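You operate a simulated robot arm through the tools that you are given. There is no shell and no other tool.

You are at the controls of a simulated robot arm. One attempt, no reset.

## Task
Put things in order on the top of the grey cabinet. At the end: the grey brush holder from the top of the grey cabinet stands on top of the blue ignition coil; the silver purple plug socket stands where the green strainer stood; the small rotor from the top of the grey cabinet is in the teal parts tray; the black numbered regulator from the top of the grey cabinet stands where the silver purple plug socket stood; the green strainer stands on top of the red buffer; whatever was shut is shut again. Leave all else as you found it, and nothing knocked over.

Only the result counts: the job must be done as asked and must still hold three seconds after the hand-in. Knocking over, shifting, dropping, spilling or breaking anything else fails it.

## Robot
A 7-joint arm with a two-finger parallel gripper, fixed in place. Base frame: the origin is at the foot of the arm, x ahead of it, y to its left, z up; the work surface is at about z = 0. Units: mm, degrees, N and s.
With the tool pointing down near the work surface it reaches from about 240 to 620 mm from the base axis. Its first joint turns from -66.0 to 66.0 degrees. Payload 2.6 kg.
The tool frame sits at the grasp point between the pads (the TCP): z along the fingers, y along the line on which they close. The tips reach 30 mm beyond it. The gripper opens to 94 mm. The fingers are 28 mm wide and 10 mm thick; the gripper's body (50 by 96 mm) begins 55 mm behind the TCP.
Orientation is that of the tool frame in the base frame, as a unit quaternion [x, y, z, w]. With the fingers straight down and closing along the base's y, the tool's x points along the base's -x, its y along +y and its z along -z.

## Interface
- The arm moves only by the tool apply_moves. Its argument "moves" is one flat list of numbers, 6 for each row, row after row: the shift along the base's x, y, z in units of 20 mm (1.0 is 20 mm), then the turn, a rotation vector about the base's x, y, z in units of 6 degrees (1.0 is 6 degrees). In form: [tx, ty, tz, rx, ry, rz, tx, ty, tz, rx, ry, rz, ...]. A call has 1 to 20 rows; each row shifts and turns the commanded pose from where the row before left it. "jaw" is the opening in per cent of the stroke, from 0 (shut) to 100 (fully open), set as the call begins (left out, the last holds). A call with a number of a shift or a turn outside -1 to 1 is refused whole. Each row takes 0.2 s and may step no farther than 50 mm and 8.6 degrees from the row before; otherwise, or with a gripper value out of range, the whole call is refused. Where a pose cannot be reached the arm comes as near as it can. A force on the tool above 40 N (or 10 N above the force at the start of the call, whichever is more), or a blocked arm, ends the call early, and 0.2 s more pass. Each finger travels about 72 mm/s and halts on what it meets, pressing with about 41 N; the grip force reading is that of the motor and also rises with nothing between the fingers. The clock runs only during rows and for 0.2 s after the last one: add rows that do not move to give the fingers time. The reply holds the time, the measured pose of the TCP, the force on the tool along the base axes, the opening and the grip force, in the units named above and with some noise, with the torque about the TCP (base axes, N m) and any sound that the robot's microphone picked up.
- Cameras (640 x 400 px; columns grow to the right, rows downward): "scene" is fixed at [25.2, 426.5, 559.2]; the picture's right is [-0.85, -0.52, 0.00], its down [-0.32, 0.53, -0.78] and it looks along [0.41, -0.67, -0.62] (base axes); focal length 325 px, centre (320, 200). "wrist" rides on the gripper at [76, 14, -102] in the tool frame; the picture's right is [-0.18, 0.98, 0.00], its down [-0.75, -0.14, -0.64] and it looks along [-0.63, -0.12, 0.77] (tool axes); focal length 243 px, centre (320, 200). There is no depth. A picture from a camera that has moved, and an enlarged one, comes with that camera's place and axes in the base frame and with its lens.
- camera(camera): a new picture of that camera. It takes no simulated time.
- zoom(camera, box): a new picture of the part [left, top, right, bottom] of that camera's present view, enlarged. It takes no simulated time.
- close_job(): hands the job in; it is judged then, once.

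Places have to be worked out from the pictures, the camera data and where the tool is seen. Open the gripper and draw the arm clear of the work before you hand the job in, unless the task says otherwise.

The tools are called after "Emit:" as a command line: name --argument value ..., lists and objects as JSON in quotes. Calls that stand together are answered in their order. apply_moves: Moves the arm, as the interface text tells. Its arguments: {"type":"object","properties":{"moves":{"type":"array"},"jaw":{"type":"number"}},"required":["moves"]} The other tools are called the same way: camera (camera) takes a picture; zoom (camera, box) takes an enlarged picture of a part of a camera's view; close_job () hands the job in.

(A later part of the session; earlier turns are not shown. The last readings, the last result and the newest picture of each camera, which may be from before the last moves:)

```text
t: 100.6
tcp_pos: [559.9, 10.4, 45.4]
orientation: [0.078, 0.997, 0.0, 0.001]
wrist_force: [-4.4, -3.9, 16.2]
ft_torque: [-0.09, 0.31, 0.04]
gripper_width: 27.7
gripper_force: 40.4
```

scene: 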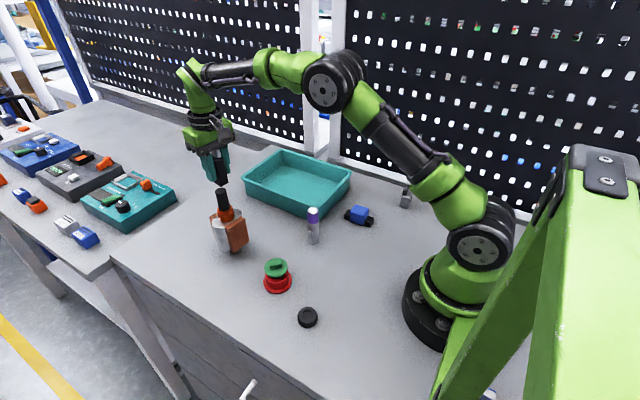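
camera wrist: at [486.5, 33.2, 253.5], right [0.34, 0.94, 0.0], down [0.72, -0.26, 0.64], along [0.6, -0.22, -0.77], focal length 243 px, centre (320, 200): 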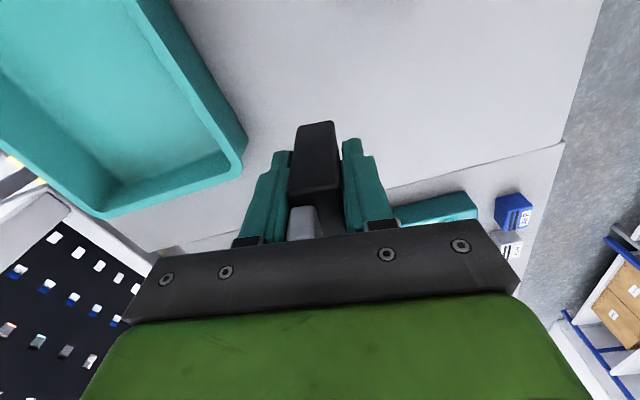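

Contact established (16 N) with TCP at (559.5, 10.2). I release and look.

Emit:
apply_moves --moves '[0, 0, 0.03, 0, 0, 0, 0, 0, 0, 0, 0, 0]'

Emit:
apply_moves --moves '[0, 0, 0, 0, 0, 0, 0, 0, 0, 0, 0, 0, 0, 0, 0, 0, 0, 0]' --jaw 60

Emit:
zoom --camera "wrist" --box '[240, 90, 400, 240]'

```text
t: 101.2
tcp_pos: [559.4, 10.3, 45.5]
orientation: [0.078, 0.997, 0.0, 0.002]
wrist_force: [-3.5, -2.5, 14.3]
ft_torque: [-0.07, 0.07, 0.01]
gripper_width: 28.1
gripper_force: 41.0
```

```text
t: 102.0
tcp_pos: [559.3, 10.3, 45.4]
orientation: [0.08, 0.997, 0.0, 0.001]
wrist_force: [0.2, -0.8, -0.1]
ft_torque: [0.03, -0.04, 0.0]
gripper_width: 56.3
gripper_force: 0.0
```

```text
2.67 times, centred on (320, 165) of wrist
camera zoom: at [487.2, 36.3, 148.2], right [0.34, 0.94, 0.0], down [0.72, -0.26, 0.64], along [0.6, -0.22, -0.77], focal length 647 px, centre (320, 293)
```

zoom: 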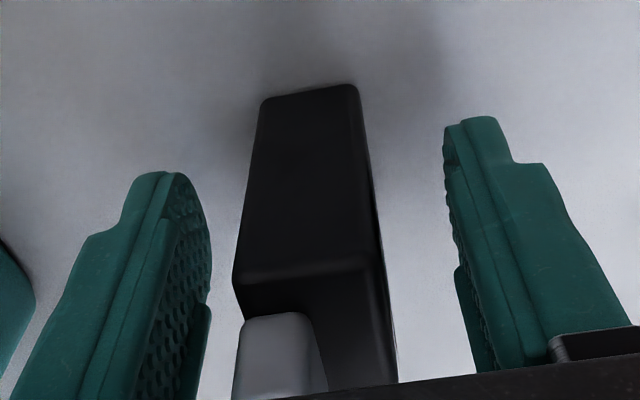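

The regulator stands in place. I rise clear and travel back toward the brush holder.

Emit:
apply_moves --moves '[0, 0, 0.4, 0, 0, 0, 0, 0, 0.8, 0, 0, 0, 0, 0, 1, 0, 0, 0, 0, 0, 1, 0, 0, 0, 0, 0, 1, 0, 0, 0, 0, 0, 1, 0, 0, 0, 0, 0, 1, 0, 0, 0, 0, 0, 0, 0, 0, 0]'

Emit:
camera --camera "wrist"

Emit:
apply_moves --moves '[-0.6, -0.4, 0, 0, 0, 0, -0.95, -0.6, 0, 0, 0, 0, -0.95, -0.6, 0, 0, 0, 0, -0.95, -0.6, 0, 0, 0, 0, -0.95, -0.6, 0, 0, 0, 0, -0.95, -0.6, 0, 0, 0, 0, -0.95, -0.6, 0, 0, 0, 0, -0.95, -0.6, 0, 0, 0, 0, -0.95, -0.6, 0, 0, 0, 0, -0.95, -0.6, 0, 0, 0, 0, -0.95, -0.6, 0, 0, 0, 0, -0.95, -0.6, 0, 0, 0, 0, -0.95, -0.6, 0, 0, 0, 0, -0.95, -0.6, 0, 0, 0, 0, -0.95, -0.6, 0, 0, 0, 0, -0.95, -0.6, 0, 0, 0, 0, -0.95, -0.6, 0, 0, 0, 0, -0.8, -0.6, 0, 0, 0, 0, -0.5, -0.4, 0, 0, 0, 0, 0, 0, 0, 0, 0, 0]'

Emit:
camera --camera "wrist"

Emit:
camera --camera "scene"

```text
t: 103.8
tcp_pos: [560.0, 10.8, 169.5]
orientation: [0.078, 0.997, 0.0, 0.0]
wrist_force: [-0.2, 0.3, 0.8]
ft_torque: [0.05, 0.01, -0.02]
gripper_width: 56.2
gripper_force: 0.1
```

```text
taken
camera wrist: at [486.8, 36.0, 271.7], right [0.34, 0.94, 0.0], down [0.72, -0.26, 0.64], along [0.61, -0.22, -0.77], focal length 243 px, centre (320, 200)
```

wrist: 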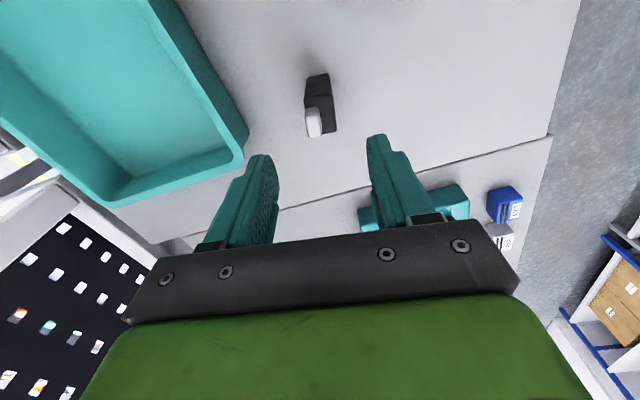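

```text
t: 108.0
tcp_pos: [217.2, -208.8, 170.1]
orientation: [0.078, 0.997, 0.0, 0.001]
wrist_force: [-0.4, 0.7, -0.6]
ft_torque: [0.01, 0.07, -0.02]
gripper_width: 56.4
gripper_force: 0.1
```

```text
taken
camera wrist: at [144.4, -183.1, 272.0], right [0.34, 0.94, 0.0], down [0.72, -0.26, 0.64], along [0.61, -0.22, -0.77], focal length 243 px, centre (320, 200)
```

wrist: 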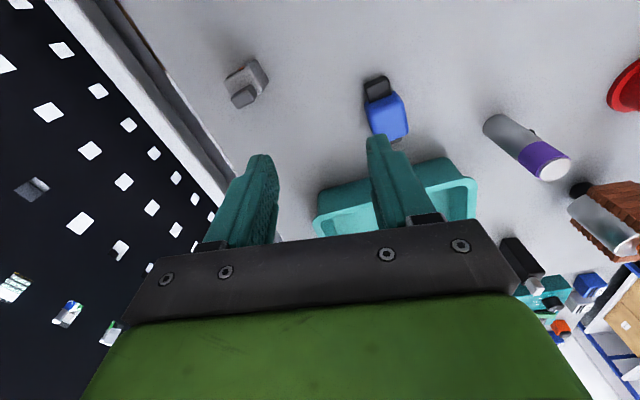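

```text
taken
```

scene: 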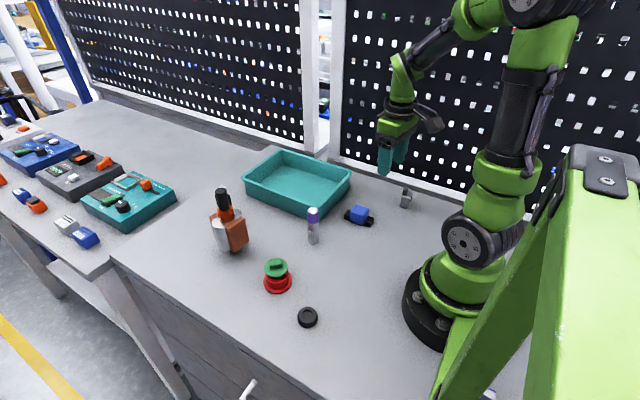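

The regulator stands where the socket was. Now I zoom in on the brush holder and the ignition coil.

Emit:
zoom --camera "wrist" --box '[215, 50, 285, 120]'

Emit:
zoom --camera "wrist" --box '[350, 65, 430, 145]'

Emit:
zoom --camera "scene" --box '[335, 175, 425, 235]'

```text
5.71 times, centred on (250, 85) of wrist
camera zoom: at [144.4, -183.1, 272.0], right [0.34, 0.94, 0.0], down [0.72, -0.26, 0.64], along [0.61, -0.22, -0.77], focal length 1386 px, centre (720, 857)
```

zoom: 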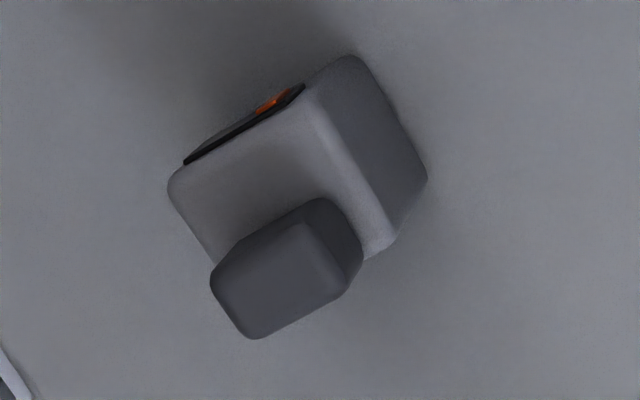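

```text
5.00 times, centred on (390, 105) of wrist
camera zoom: at [144.4, -183.1, 272.0], right [0.34, 0.94, 0.0], down [0.72, -0.26, 0.64], along [0.61, -0.22, -0.77], focal length 1213 px, centre (-30, 675)
```

zoom: 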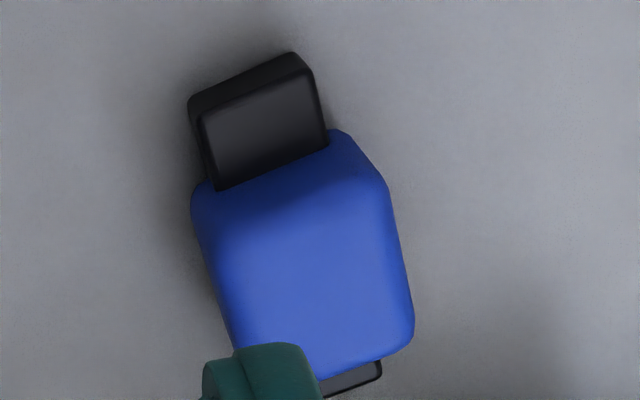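

```text
6.67 times, centred on (380, 205) of scene
camera zoom: at [25.2, 426.5, 559.2], right [-0.85, -0.52, 0.0], down [-0.32, 0.53, -0.78], along [0.41, -0.67, -0.62], focal length 2164 px, centre (-80, 167)
```

zoom: 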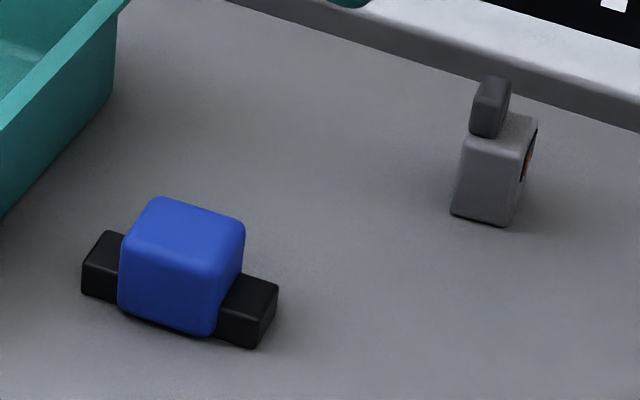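

Brush holder: box ≈22×26 mm, centre ≈(180, −270), yaw ≈6.5°, height ≈36 mm plus the carbon block to ≈55 mm. I move above it with yaw 6.5° and check.

Emit:
apply_moves --moves '[-0.373, -0.61, -0.4, 0, 0, 0.516, -0.373, -0.61, -0.4, 0, 0, 0.516, -0.373, -0.61, -0.4, 0, 0, 0.516, -0.373, -0.61, -0.4, 0, 0, 0.516, -0.373, -0.61, -0.4, 0, 0, 0.516, 0, 0, 0, 0, 0, 0]'

Emit:
camera --camera "wrist"

Emit:
zoom --camera "wrist" --box '[260, 70, 380, 190]'

Emit:
zoom --camera "scene" --box '[360, 120, 450, 220]'

```text
t: 109.4
tcp_pos: [179.2, -269.2, 128.1]
orientation: [-0.057, 0.998, -0.001, 0.001]
wrist_force: [-0.1, -0.8, -0.2]
ft_torque: [0.02, -0.02, -0.02]
gripper_width: 56.3
gripper_force: 0.0
```

```text
taken
camera wrist: at [102.6, -264.9, 230.9], right [0.07, 1.0, 0.0], down [0.76, -0.06, 0.64], along [0.64, -0.05, -0.77], focal length 243 px, centre (320, 200)
```

wrist: 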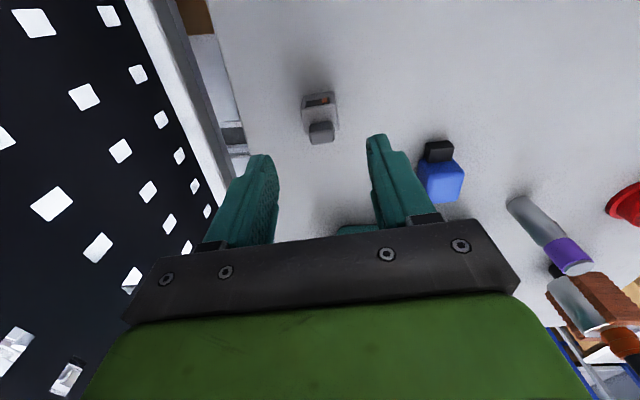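

```text
3.33 times, centred on (320, 130) of wrist
camera zoom: at [102.6, -264.9, 230.9], right [0.07, 1.0, 0.0], down [0.76, -0.06, 0.64], along [0.64, -0.05, -0.77], focal length 809 px, centre (320, 433)
```

zoom: 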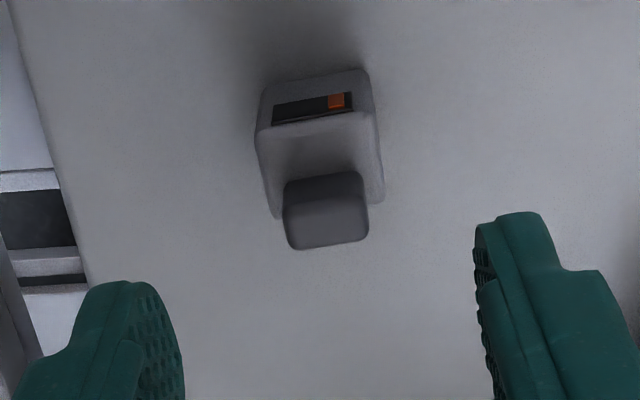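

```text
4.00 times, centred on (405, 170) of scene
camera zoom: at [25.2, 426.5, 559.2], right [-0.85, -0.52, 0.0], down [-0.32, 0.53, -0.78], along [0.41, -0.67, -0.62], focal length 1299 px, centre (-20, 320)
```

zoom: 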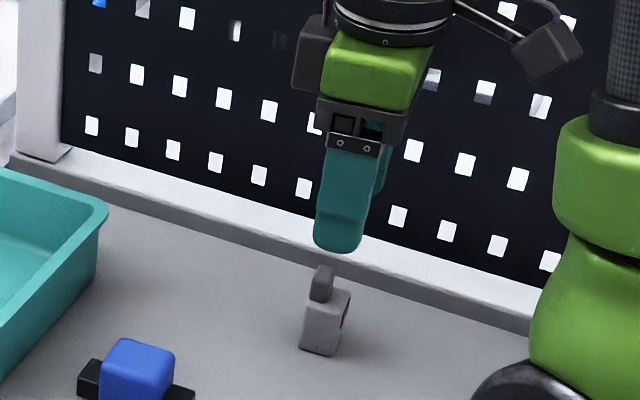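

Aligned well; I trim the yaw by −1.5° and descend to TCP z≈38.

Emit:
apply_moves --moves '[0, 0, -0.5, 0, 0, -0.25, 0, 0, -0.7, 0, 0, 0, 0, 0, -0.7, 0, 0, 0, 0, 0, -0.7, 0, 0, 0, 0, 0, -0.7, 0, 0, 0, 0, 0, -0.7, 0, 0, 0, 0, 0, -0.5, 0, 0, 0, 0, 0, 0, 0, 0, 0]'

Emit:
camera --camera "wrist"

Emit:
zoom --camera "scene" --box '[360, 140, 450, 240]'

```text
t: 111.2
tcp_pos: [180.8, -272.4, 36.7]
orientation: [-0.043, 0.999, 0.0, 0.0]
wrist_force: [-0.2, -0.3, -0.6]
ft_torque: [0.0, 0.01, -0.03]
gripper_width: 56.5
gripper_force: 0.1
```

```text
taken
camera wrist: at [104.4, -264.8, 140.6], right [0.1, 1.0, 0.0], down [0.76, -0.08, 0.64], along [0.64, -0.06, -0.77], focal length 243 px, centre (320, 200)
```

wrist: 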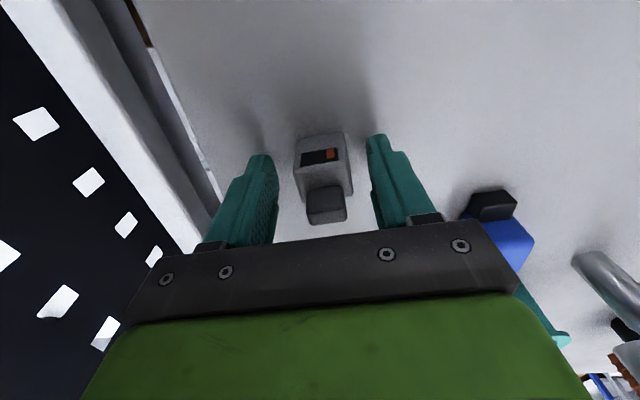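

```text
4.00 times, centred on (405, 190) of scene
camera zoom: at [25.2, 426.5, 559.2], right [-0.85, -0.52, 0.0], down [-0.32, 0.53, -0.78], along [0.41, -0.67, -0.62], focal length 1299 px, centre (-20, 240)
```

zoom: 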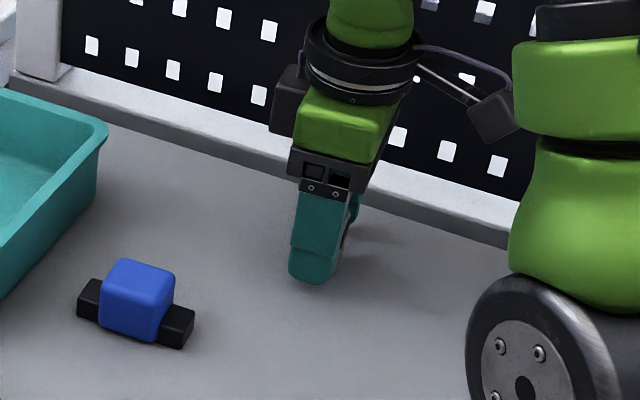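

The holder is between the fingers; I shift (−1, +2) mm to centre and close.

Emit:
apply_moves --moves '[-0.05, 0.1, 0, 0, 0, 0, 0, 0, 0, 0, 0, 0]' --jaw 42

Emit:
apply_moves --moves '[0, 0, 0, 0, 0, 0, 0, 0, 0, 0, 0, 0]' --jaw 5

Emit:
zoom --camera "wrist" --box '[240, 100, 400, 250]'

```text
t: 111.8
tcp_pos: [180.0, -269.8, 39.0]
orientation: [-0.042, 0.999, 0.0, 0.001]
wrist_force: [-0.4, 0.5, 0.8]
ft_torque: [0.0, 0.02, 0.01]
gripper_width: 39.8
gripper_force: 0.1
```

```text
t: 112.4
tcp_pos: [179.4, -270.4, 38.5]
orientation: [-0.043, 0.999, -0.001, 0.0]
wrist_force: [-0.6, 0.0, 0.0]
ft_torque: [0.0, 0.04, 0.0]
gripper_width: 33.4
gripper_force: 41.4
```

```text
2.67 times, centred on (320, 175) of wrist
camera zoom: at [103.0, -262.7, 141.0], right [0.1, 1.0, 0.0], down [0.76, -0.08, 0.64], along [0.64, -0.06, -0.77], focal length 647 px, centre (320, 267)
```

zoom: 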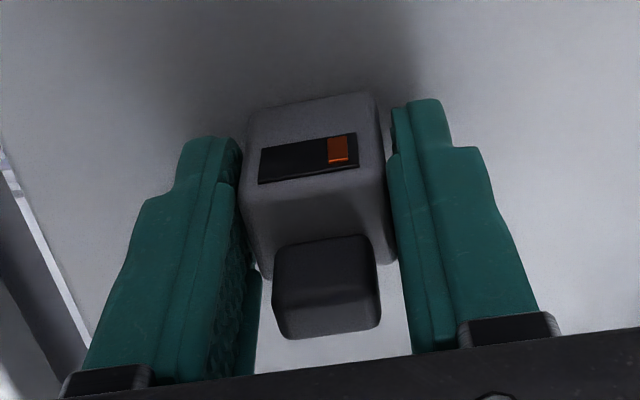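

Gripped at 33.4 mm. I lift slowly and check, then look at the coil.

Emit:
apply_moves --moves '[0, 0, 0.2, 0, 0, 0, 0, 0, 0.4, 0, 0, 0, 0, 0, 0.6, 0, 0, 0, 0, 0, 0.6, 0, 0, 0, 0, 0, 0.6, 0, 0, 0, 0, 0, 0.6, 0, 0, 0, 0, 0, 0.4, 0, 0, 0, 0, 0, 0.2, 0, 0, 0, 0, 0, 0, 0, 0, 0]'

Emit:
camera --camera "wrist"

Emit:
zoom --camera "scene" --box '[360, 120, 450, 220]'

```text
t: 114.4
tcp_pos: [177.9, -269.8, 111.8]
orientation: [-0.044, 0.999, 0.0, 0.0]
wrist_force: [0.3, -0.2, 0.3]
ft_torque: [0.0, 0.0, -0.03]
gripper_width: 33.6
gripper_force: 40.8
```

```text
taken
camera wrist: at [101.1, -261.3, 214.5], right [0.1, 1.0, 0.0], down [0.76, -0.08, 0.64], along [0.64, -0.06, -0.77], focal length 243 px, centre (320, 200)
```

wrist: 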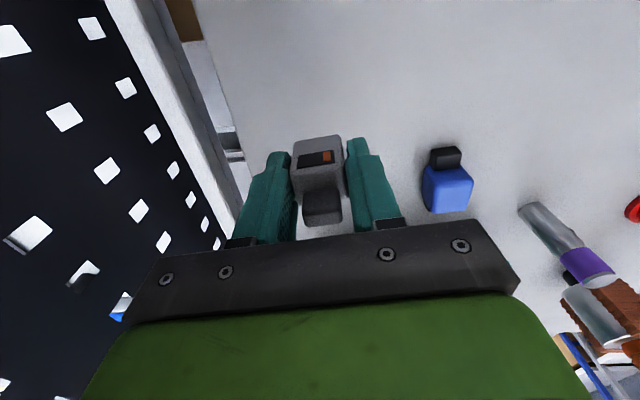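

```text
4.00 times, centred on (405, 170) of scene
camera zoom: at [25.2, 426.5, 559.2], right [-0.85, -0.52, 0.0], down [-0.32, 0.53, -0.78], along [0.41, -0.67, -0.62], focal length 1299 px, centre (-20, 320)
```

zoom: 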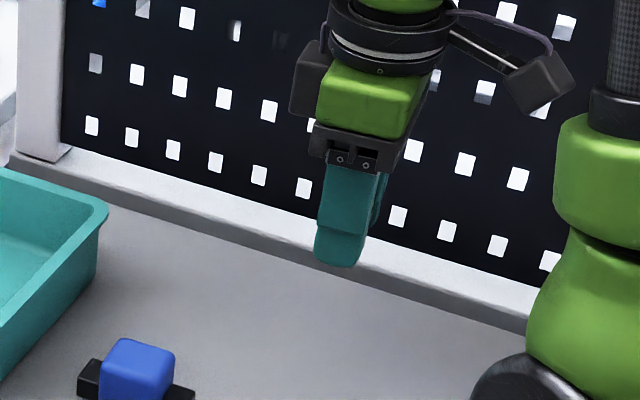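

Held. I carry it toward the coil, stopping short so the coil is visible beside the held part.

Emit:
apply_moves --moves '[0.1, 0.2, 0.1, 0, 0, 0, 0.2, 0.4, 0.1, 0, 0, 0, 0.22, 0.5, 0.1, 0, 0, 0, 0.22, 0.5, 0.1, 0, 0, 0, 0.22, 0.5, 0.1, 0, 0, 0, 0.22, 0.5, 0.1, 0, 0, 0, 0.22, 0.5, 0.1, 0, 0, 0, 0.15, 0.4, 0.1, 0, 0, 0, 0.05, 0.2, 0.1, 0, 0, 0, 0, 0, 0, 0, 0, 0]'

Emit:
camera --camera "wrist"

Emit:
zoom --camera "wrist" --box '[380, 80, 500, 200]'

Emit:
zoom --camera "scene" --box '[335, 190, 385, 235]'

```text
t: 116.6
tcp_pos: [210.9, -196.4, 131.3]
orientation: [-0.043, 0.999, 0.0, 0.0]
wrist_force: [-0.4, 0.3, -0.8]
ft_torque: [-0.01, 0.01, -0.01]
gripper_width: 33.4
gripper_force: 41.5
```

```text
taken
camera wrist: at [134.6, -188.3, 233.0], right [0.1, 1.0, 0.0], down [0.76, -0.08, 0.64], along [0.64, -0.06, -0.77], focal length 243 px, centre (320, 200)
```

wrist: 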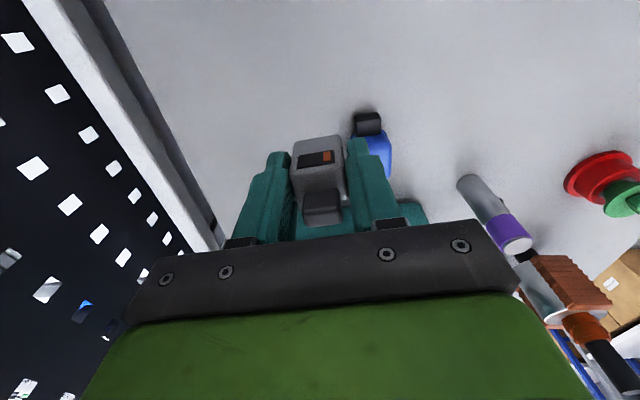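

```text
3.33 times, centred on (440, 140) of wrist
camera zoom: at [134.6, -188.3, 233.0], right [0.1, 1.0, 0.0], down [0.76, -0.08, 0.64], along [0.64, -0.06, -0.77], focal length 809 px, centre (-80, 400)
```

zoom: 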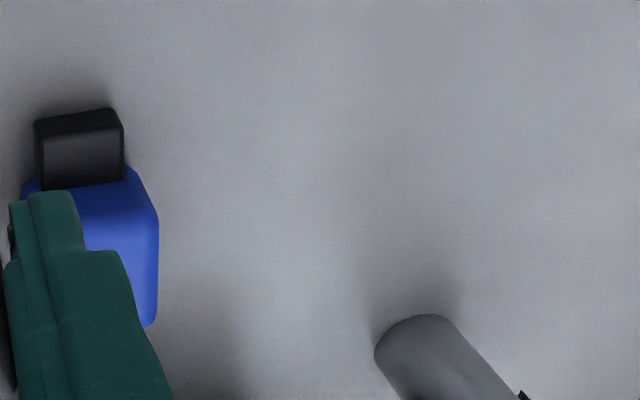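

```text
8.89 times, centred on (360, 212) of scene
camera zoom: at [25.2, 426.5, 559.2], right [-0.85, -0.52, 0.0], down [-0.32, 0.53, -0.78], along [0.41, -0.67, -0.62], focal length 2886 px, centre (-36, 89)
```

zoom: 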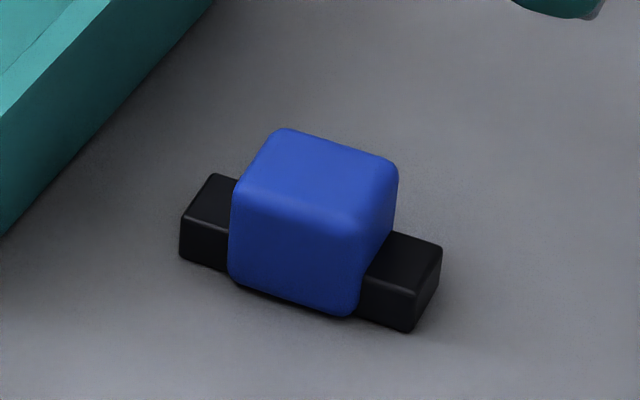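

From the two wrist views the coil's block top is at z≈37, about 36 (x) × 30 (y) mm, centred near (259.5, −148.5), yaw ≈1°. I move the holder above it and check.

Emit:
apply_moves --moves '[0.15, 0.15, 0, 0, 0, -0.05, 0.3, 0.3, 0, 0, 0, -0.1, 0.4, 0.4, 0, 0, 0, -0.12, 0.4, 0.4, 0, 0, 0, -0.12, 0.4, 0.4, 0, 0, 0, -0.12, 0.4, 0.4, 0, 0, 0, -0.1, 0.25, 0.25, 0, 0, 0, -0.06, 0.1, 0.06, 0, 0, 0, 0, 0, 0, 0, 0, 0, 0]'

Emit:
camera --camera "wrist"

Emit:
zoom --camera "wrist" --box '[240, 60, 400, 230]'

Emit:
zoom --camera "scene" --box '[320, 150, 400, 240]'

```text
t: 118.6
tcp_pos: [259.4, -147.4, 128.3]
orientation: [-0.009, 1.0, 0.001, 0.001]
wrist_force: [-0.3, -0.4, -0.8]
ft_torque: [0.0, 0.02, -0.01]
gripper_width: 33.3
gripper_force: 41.0
```

```text
taken
camera wrist: at [183.8, -134.7, 231.5], right [0.17, 0.99, 0.0], down [0.76, -0.13, 0.64], along [0.63, -0.11, -0.77], focal length 243 px, centre (320, 200)
```

wrist: 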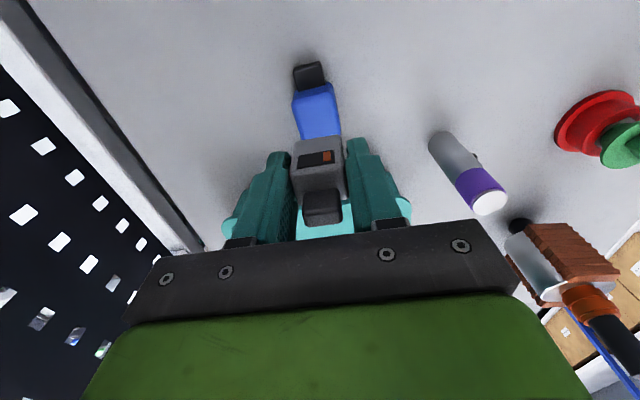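

```text
2.35 times, centred on (320, 145) of wrist
camera zoom: at [183.8, -134.7, 231.5], right [0.17, 0.99, 0.0], down [0.76, -0.13, 0.64], along [0.63, -0.11, -0.77], focal length 571 px, centre (320, 329)
```

zoom: 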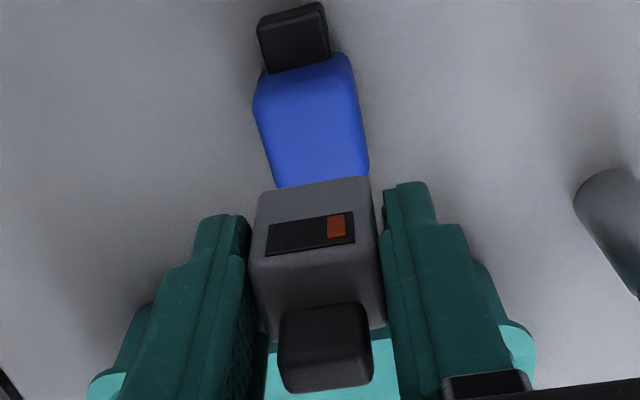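

```text
4.44 times, centred on (360, 195) of scene
camera zoom: at [25.2, 426.5, 559.2], right [-0.85, -0.52, 0.0], down [-0.32, 0.53, -0.78], along [0.41, -0.67, -0.62], focal length 1443 px, centre (142, 222)
```

zoom: 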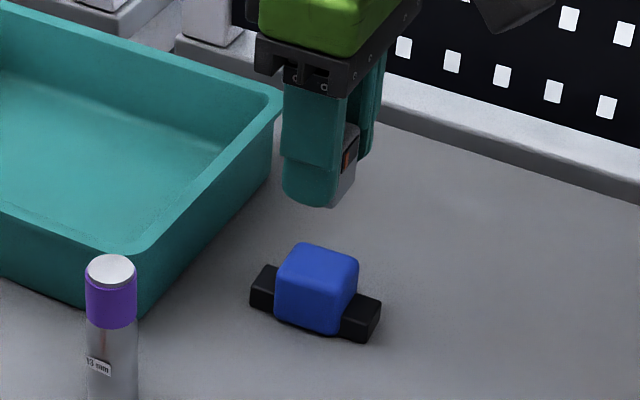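

Holder centre is at about (261.6, −147.8), coil top centre (259.8, −149.6), dims ≈34×34 mm. I correct (−1.7, −1.9) mm and lower to just above the coil.

Emit:
apply_moves --moves '[-0.085, -0.095, -0.2, 0, 0, 0, 0, 0, -0.5, 0, 0, 0, 0, 0, -0.6, 0, 0, 0, 0, 0, -0.6, 0, 0, 0, 0, 0, -0.3, 0, 0, 0, 0, 0, -0.1, 0, 0, 0, 0, 0, 0, 0, 0, 0]'

Emit:
zoom --camera "wrist" --box '[240, 60, 400, 230]'

Emit:
zoom --camera "scene" --box '[325, 170, 395, 240]'

```text
t: 120.2
tcp_pos: [258.3, -150.1, 84.0]
orientation: [-0.007, 1.0, 0.001, 0.002]
wrist_force: [-0.5, 0.9, -0.8]
ft_torque: [-0.02, 0.02, 0.04]
gripper_width: 33.3
gripper_force: 41.1
```

```text
2.35 times, centred on (320, 145) of wrist
camera zoom: at [182.3, -137.2, 186.1], right [0.17, 0.99, 0.0], down [0.76, -0.13, 0.64], along [0.63, -0.11, -0.77], focal length 571 px, centre (320, 329)
```

zoom: 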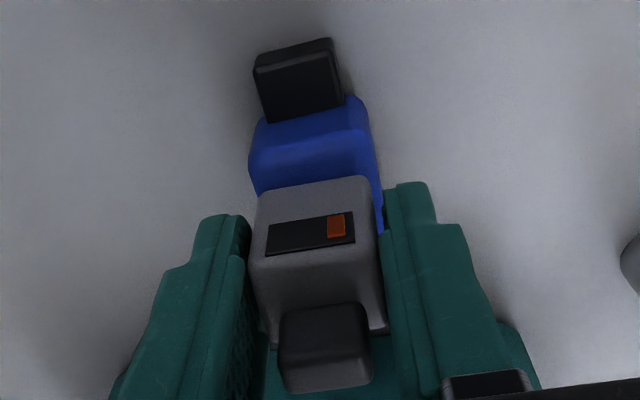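

```text
5.71 times, centred on (360, 205) of scene
camera zoom: at [25.2, 426.5, 559.2], right [-0.85, -0.52, 0.0], down [-0.32, 0.53, -0.78], along [0.41, -0.67, -0.62], focal length 1855 px, centre (91, 171)
```

zoom: 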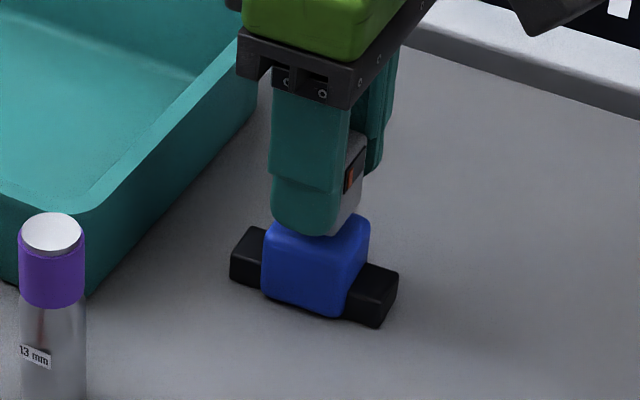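

Holder is now centred over the coil within ~1 mm. I creep down to contact.

Emit:
apply_moves --moves '[-0.03, 0.03, -0.15, 0, 0, 0, 0, 0, -0.1, 0, 0, 0, 0, 0, 0, 0, 0, 0]'

Emit:
apply_moves --moves '[0, 0, -0.06, 0, 0, 0, 0, 0, 0, 0, 0, 0]'

Emit:
apply_moves --moves '[0, 0, -0.05, 0, 0, 0, 0, 0, 0, 0, 0, 0]'

```text
t: 121.0
tcp_pos: [256.9, -149.2, 78.8]
orientation: [-0.007, 1.0, 0.0, 0.0]
wrist_force: [-0.5, 0.9, -0.6]
ft_torque: [-0.02, 0.0, 0.0]
gripper_width: 33.5
gripper_force: 41.1
```

```text
t: 121.6
tcp_pos: [256.6, -149.9, 78.0]
orientation: [-0.008, 1.0, 0.0, 0.0]
wrist_force: [0.0, 0.7, -0.9]
ft_torque: [0.01, 0.01, -0.01]
gripper_width: 33.2
gripper_force: 41.3
```

```text
t: 122.2
tcp_pos: [257.4, -150.7, 76.6]
orientation: [-0.008, 1.0, 0.0, 0.001]
wrist_force: [-1.5, 0.6, 2.9]
ft_torque: [0.07, 0.06, 0.05]
gripper_width: 33.6
gripper_force: 40.9
```

First hint of contact (2.9 N) at z≈76.6. I take half-millimetre steps more.

Emit:
apply_moves --moves '[0, 0, -0.03, 0, 0, 0, 0, 0, 0, 0, 0, 0]'

Emit:
zoom --camera "wrist" --box '[240, 60, 400, 230]'

Emit:
zoom --camera "scene" --box '[335, 180, 385, 235]'

```text
t: 122.8
tcp_pos: [257.4, -150.9, 76.4]
orientation: [-0.008, 1.0, 0.0, 0.002]
wrist_force: [-0.3, -0.3, 12.9]
ft_torque: [0.05, 0.01, -0.02]
gripper_width: 33.8
gripper_force: 41.1
```

```text
2.35 times, centred on (320, 145) of wrist
camera zoom: at [180.8, -137.4, 178.6], right [0.17, 0.99, 0.0], down [0.75, -0.13, 0.64], along [0.64, -0.11, -0.76], focal length 571 px, centre (320, 329)
```

zoom: 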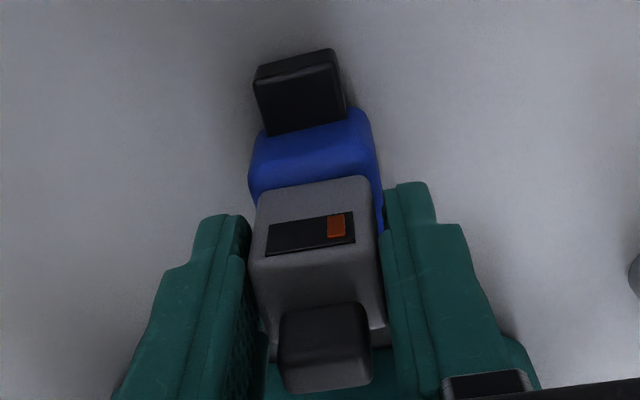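

```text
7.27 times, centred on (360, 208) of scene
camera zoom: at [25.2, 426.5, 559.2], right [-0.85, -0.52, 0.0], down [-0.32, 0.53, -0.78], along [0.41, -0.67, -0.62], focal length 2361 px, centre (29, 146)
```

zoom: 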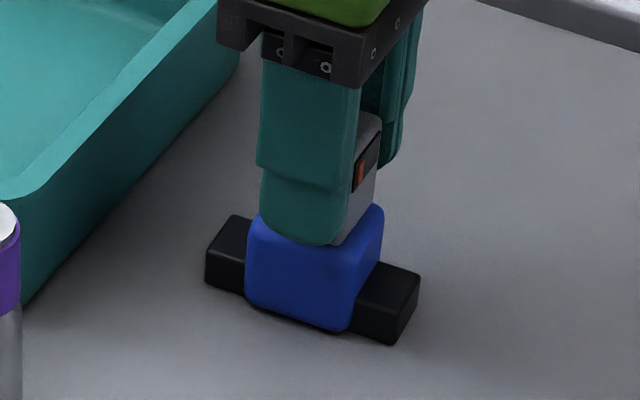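

Seated (13 N). I relieve slightly, release and look.

Emit:
apply_moves --moves '[0, 0, 0.025, 0, 0, 0, 0, 0, 0, 0, 0, 0]'

Emit:
apply_moves --moves '[0, 0, 0, 0, 0, 0, 0, 0, 0, 0, 0, 0]' --jaw 55

Emit:
zoom --camera "wrist" --box '[240, 60, 400, 230]'

Emit:
zoom --camera "scene" --box '[335, 180, 385, 235]'

```text
t: 123.4
tcp_pos: [257.7, -150.1, 76.1]
orientation: [-0.007, 1.0, 0.001, 0.0]
wrist_force: [2.0, -2.8, 7.2]
ft_torque: [-0.04, -0.01, -0.01]
gripper_width: 33.4
gripper_force: 40.8
```

```text
t: 124.0
tcp_pos: [257.0, -149.1, 76.9]
orientation: [-0.008, 1.0, 0.001, 0.001]
wrist_force: [0.3, 0.7, -0.1]
ft_torque: [-0.01, 0.01, 0.0]
gripper_width: 51.8
gripper_force: 0.1
```

```text
2.35 times, centred on (320, 145) of wrist
camera zoom: at [180.6, -136.9, 178.6], right [0.17, 0.99, 0.0], down [0.76, -0.13, 0.64], along [0.63, -0.11, -0.77], focal length 571 px, centre (320, 329)
```

zoom: 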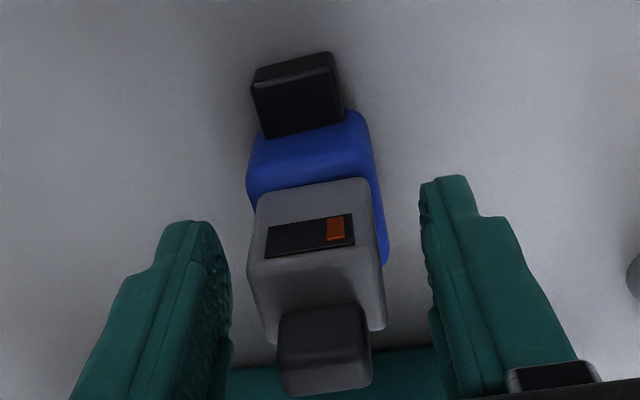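

```text
7.27 times, centred on (360, 208) of scene
camera zoom: at [25.2, 426.5, 559.2], right [-0.85, -0.52, 0.0], down [-0.32, 0.53, -0.78], along [0.41, -0.67, -0.62], focal length 2361 px, centre (29, 146)
```

zoom: 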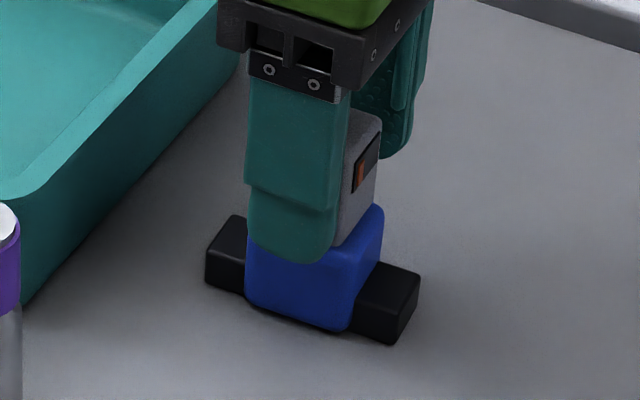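

The brush holder stands on the coil. I rise straight up and then move high over to the rotor for a look.

Emit:
apply_moves --moves '[0, 0, 0.3, 0, 0, 0, 0, 0, 0.6, 0, 0, 0, 0, 0, 1, 0, 0, 0, 0, 0, 1, 0, 0, 0, 0, 0, 1, 0, 0, 0, 0, 0, 1, 0, 0, 0, 0, 0, 1, 0, 0, 0, 0, 0, 1, 0, 0, 0, 0, 0, 1, 0, 0, 0, 0, 0, 0.8, 0, 0, 0, 0, 0, 0, 0, 0, 0]'

Emit:
camera --camera "scene"

Emit:
apply_moves --moves '[0.6, 0.7, 0, 0, 0, 0, 0.83, 0.95, 0, 0, 0, 0, 0.83, 0.95, 0, 0, 0, 0, 0.83, 0.95, 0, 0, 0, 0, 0.83, 0.95, 0, 0, 0, 0, 0.83, 0.95, 0, 0, 0, 0, 0.83, 0.95, 0, 0, 0, 0, 0.83, 0.95, 0, 0, 0, 0, 0.83, 0.95, 0, 0, 0, 0, 0.83, 0.95, 0, 0, 0, 0, 0.83, 0.95, 0, 0, 0, 0, 0.3, 0.3, 0, 0, 0, 0, 0, 0, 0, 0, 0, 0]'

Emit:
camera --camera "wrist"

```text
t: 126.4
tcp_pos: [255.8, -150.7, 248.5]
orientation: [-0.008, 1.0, 0.0, 0.001]
wrist_force: [0.4, 0.1, 1.3]
ft_torque: [0.0, -0.04, -0.01]
gripper_width: 51.8
gripper_force: 0.0
```

```text
taken
```

scene: 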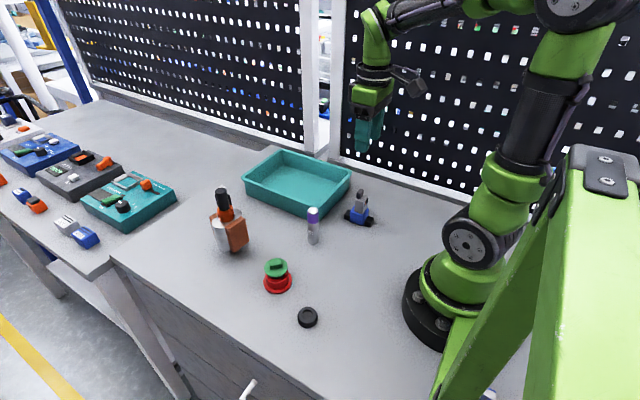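

```text
t: 129.2
tcp_pos: [441.8, 60.8, 249.8]
orientation: [-0.008, 1.0, 0.0, 0.0]
wrist_force: [0.0, 0.3, 0.9]
ft_torque: [0.01, 0.0, -0.01]
gripper_width: 51.7
gripper_force: 0.1
```

```text
taken
camera wrist: at [365.5, 73.6, 352.7], right [0.17, 0.99, 0.0], down [0.76, -0.13, 0.64], along [0.63, -0.11, -0.77], focal length 243 px, centre (320, 200)
```

wrist: 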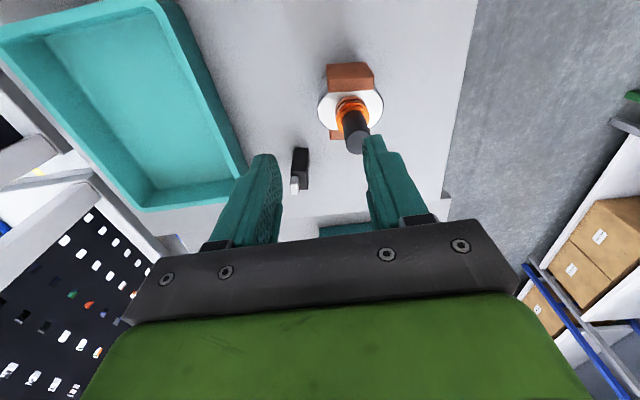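

Emit:
zoom --camera "wrist" --box '[300, 50, 400, 160]'

Emit:
zoom --camera "scene" --box '[195, 175, 275, 265]'

Emit:
zoom --camera "scene" --box '[325, 175, 395, 235]'

Emit:
zoom --camera "wrist" --box '[0, 0, 280, 220]'

```text
3.64 times, centred on (350, 105) of wrist
camera zoom: at [365.5, 73.6, 352.7], right [0.17, 0.99, 0.0], down [0.76, -0.13, 0.64], along [0.63, -0.11, -0.77], focal length 882 px, centre (211, 546)
```

zoom: 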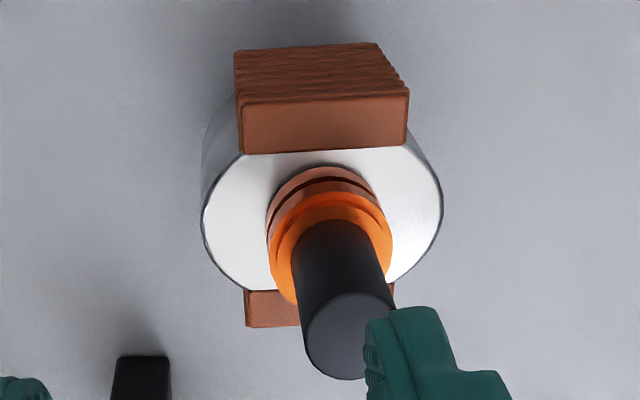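

```text
4.44 times, centred on (235, 220) of scene
camera zoom: at [25.2, 426.5, 559.2], right [-0.85, -0.52, 0.0], down [-0.32, 0.53, -0.78], along [0.41, -0.67, -0.62], focal length 1443 px, centre (698, 111)
```

zoom: 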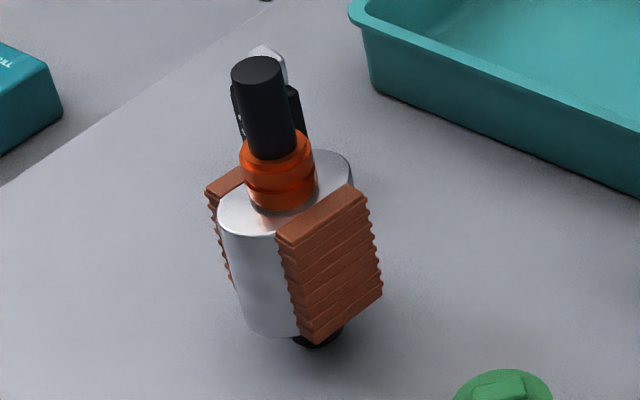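

```text
6.67 times, centred on (360, 205) of scene
camera zoom: at [25.2, 426.5, 559.2], right [-0.85, -0.52, 0.0], down [-0.32, 0.53, -0.78], along [0.41, -0.67, -0.62], focal length 2164 px, centre (53, 167)
```

zoom: 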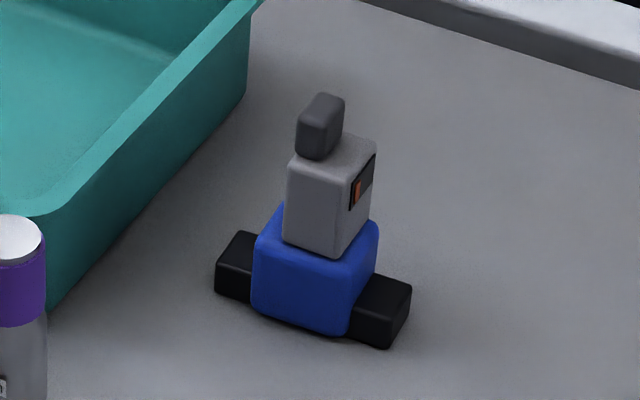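

```text
1.82 times, centred on (140, 110) of wrist
camera zoom: at [365.5, 73.6, 352.7], right [0.17, 0.99, 0.0], down [0.76, -0.13, 0.64], along [0.63, -0.11, -0.77], focal length 441 px, centre (647, 364)
```

zoom: 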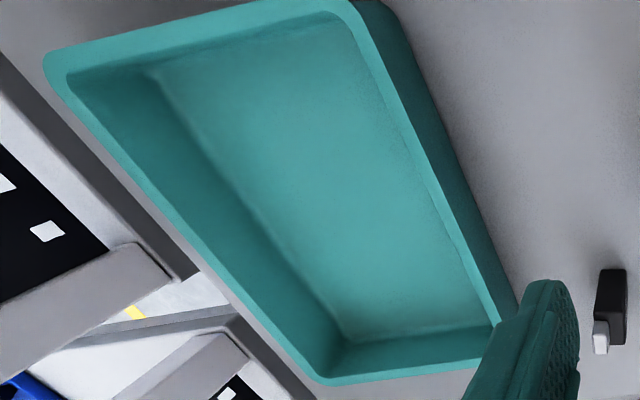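

Brush holder stands properly on the coil. The rotor: axis ≈(458.6, 89.2), body ≈69 mm wide, black shaft ≈21 mm dia between z≈122 and 174. I move above the shaft and check.

Emit:
apply_moves --moves '[0.42, 0.7, 0, 0, 0, 0, 0.42, 0.71, -0.3, 0, 0, 0, 0, 0, -0.3, 0, 0, 0, 0, 0, 0, 0, 0, 0]'

Emit:
camera --camera "wrist"

Emit:
zoom --camera "wrist" --box '[260, 50, 400, 200]'

Emit:
zoom --camera "scene" --box '[170, 120, 290, 260]'

```text
t: 130.2
tcp_pos: [456.6, 89.9, 238.2]
orientation: [-0.008, 1.0, 0.0, 0.0]
wrist_force: [-0.2, 0.2, -0.2]
ft_torque: [0.02, 0.0, 0.02]
gripper_width: 51.6
gripper_force: 0.0
```

```text
taken
camera wrist: at [381.4, 101.7, 340.3], right [0.17, 0.99, 0.0], down [0.76, -0.13, 0.64], along [0.63, -0.11, -0.77], focal length 243 px, centre (320, 200)
```

wrist: 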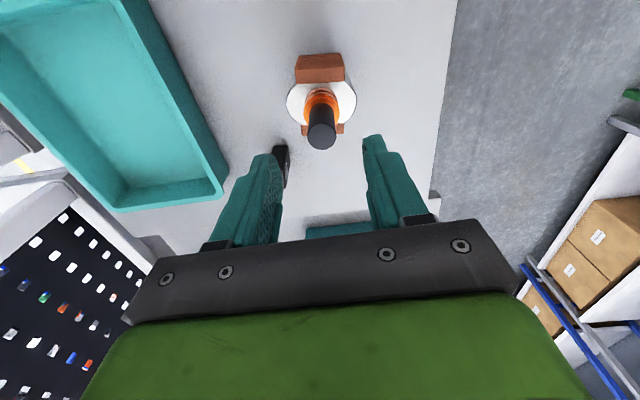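

```text
2.67 times, centred on (330, 125) of wrist
camera zoom: at [381.4, 101.7, 340.3], right [0.17, 0.99, 0.0], down [0.76, -0.13, 0.64], along [0.63, -0.11, -0.77], focal length 647 px, centre (293, 400)
```

zoom: 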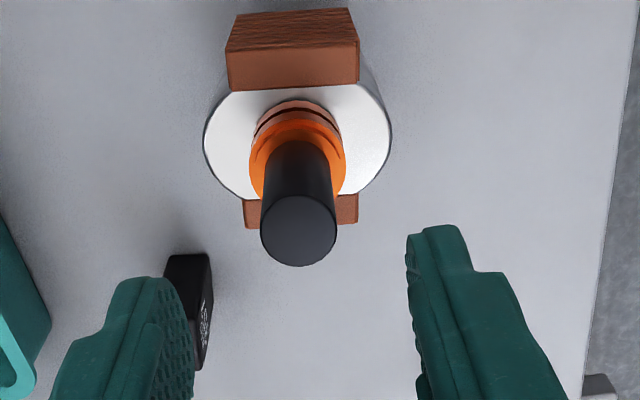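

```text
2.86 times, centred on (230, 190) of scene
camera zoom: at [25.2, 426.5, 559.2], right [-0.85, -0.52, 0.0], down [-0.32, 0.53, -0.78], along [0.41, -0.67, -0.62], focal length 928 px, centre (577, 229)
```

zoom: 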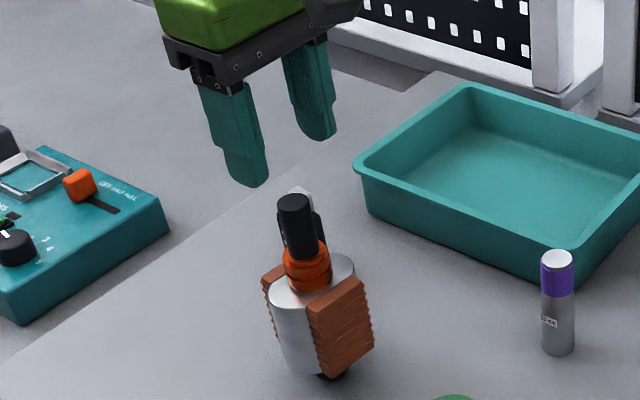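

Axis refined to (459, 90). I descend around the shaft to TCP z≈161 (tips above the orange ring).

Emit:
apply_moves --moves '[0.06, 0.04, -0.5, 0, 0, 0, 0, 0, -0.7, 0, 0, 0, 0, 0, -0.7, 0, 0, 0, 0, 0, -0.7, 0, 0, 0, 0, 0, -0.7, 0, 0, 0, 0, 0, -0.5, 0, 0, 0, 0, 0, 0, 0, 0, 0]'

Emit:
camera --camera "wrist"

Emit:
zoom --camera "scene" --box '[180, 140, 280, 260]'

```text
t: 131.8
tcp_pos: [459.1, 90.0, 161.0]
orientation: [-0.008, 1.0, 0.0, 0.001]
wrist_force: [-0.3, 0.0, 0.6]
ft_torque: [0.0, 0.0, 0.0]
gripper_width: 51.8
gripper_force: 0.1
```

```text
taken
camera wrist: at [383.1, 103.3, 264.6], right [0.17, 0.99, 0.0], down [0.76, -0.13, 0.64], along [0.63, -0.11, -0.77], focal length 243 px, centre (320, 200)
```

wrist: 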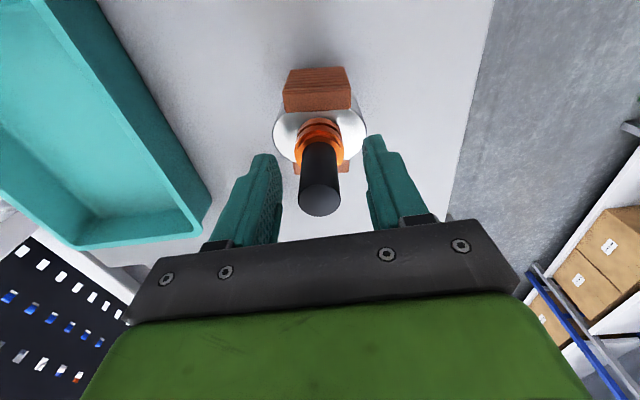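

```text
3.33 times, centred on (230, 200) of scene
camera zoom: at [25.2, 426.5, 559.2], right [-0.85, -0.52, 0.0], down [-0.32, 0.53, -0.78], along [0.41, -0.67, -0.62], focal length 1082 px, centre (620, 200)
```

zoom: 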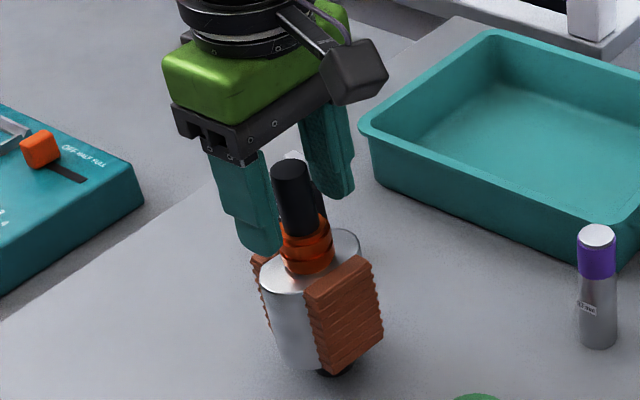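

Tips are clear of the orange ring. I close on the shaft.

Emit:
apply_moves --moves '[0, 0, 0, 0, 0, 0, 0, 0, 0, 0, 0, 0]' --jaw 32

Emit:
apply_moves --moves '[0, 0, 0, 0, 0, 0, 0, 0, 0, 0, 0, 0]' --jaw 5

Emit:
apply_moves --moves '[0, 0, 0.1, 0, 0, 0, 0, 0, 0.2, 0, 0, 0, 0, 0, 0.2, 0, 0, 0, 0, 0, 0, 0, 0, 0]'

Emit:
zoom --camera "scene" --box '[180, 140, 280, 260]'

Emit:
zoom --camera "wrist" --box '[240, 50, 400, 240]'

```text
t: 132.4
tcp_pos: [459.4, 90.6, 161.0]
orientation: [-0.009, 1.0, 0.0, 0.001]
wrist_force: [0.9, 0.4, -0.1]
ft_torque: [-0.01, 0.0, 0.04]
gripper_width: 30.3
gripper_force: 0.0
```

```text
t: 133.0
tcp_pos: [457.6, 89.8, 162.8]
orientation: [-0.008, 1.0, 0.001, 0.001]
wrist_force: [-1.5, -2.8, 0.3]
ft_torque: [-0.37, 0.0, 0.01]
gripper_width: 21.5
gripper_force: 41.0
```

```text
t: 134.0
tcp_pos: [459.7, 88.4, 171.5]
orientation: [-0.008, 1.0, 0.0, 0.001]
wrist_force: [-1.1, -1.1, -14.5]
ft_torque: [-0.22, 0.04, -0.01]
gripper_width: 21.3
gripper_force: 40.9
```

```text
3.33 times, centred on (230, 200) of scene
camera zoom: at [25.3, 426.5, 559.2], right [-0.85, -0.52, 0.0], down [-0.32, 0.53, -0.78], along [0.41, -0.67, -0.62], focal length 1082 px, centre (620, 200)
```

zoom: 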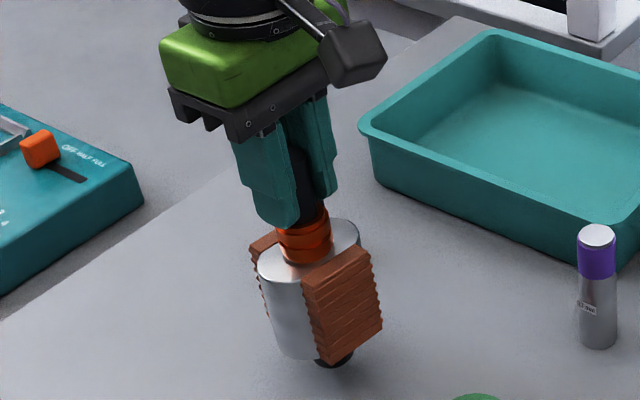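

```text
2.11 times, centred on (320, 145) of wrist
camera zoom: at [383.1, 102.0, 274.3], right [0.17, 0.99, 0.0], down [0.76, -0.13, 0.64], along [0.63, -0.11, -0.77], focal length 511 px, centre (320, 316)
```

zoom: 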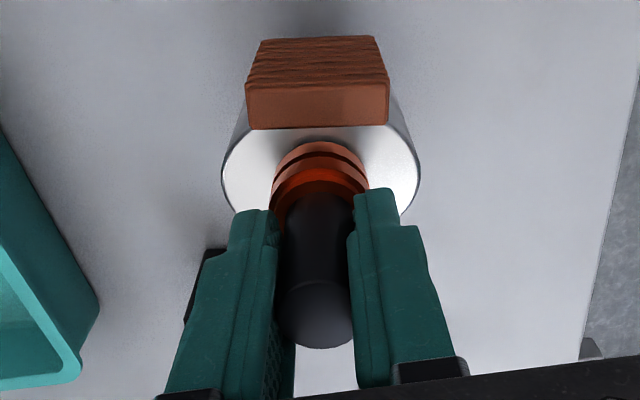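

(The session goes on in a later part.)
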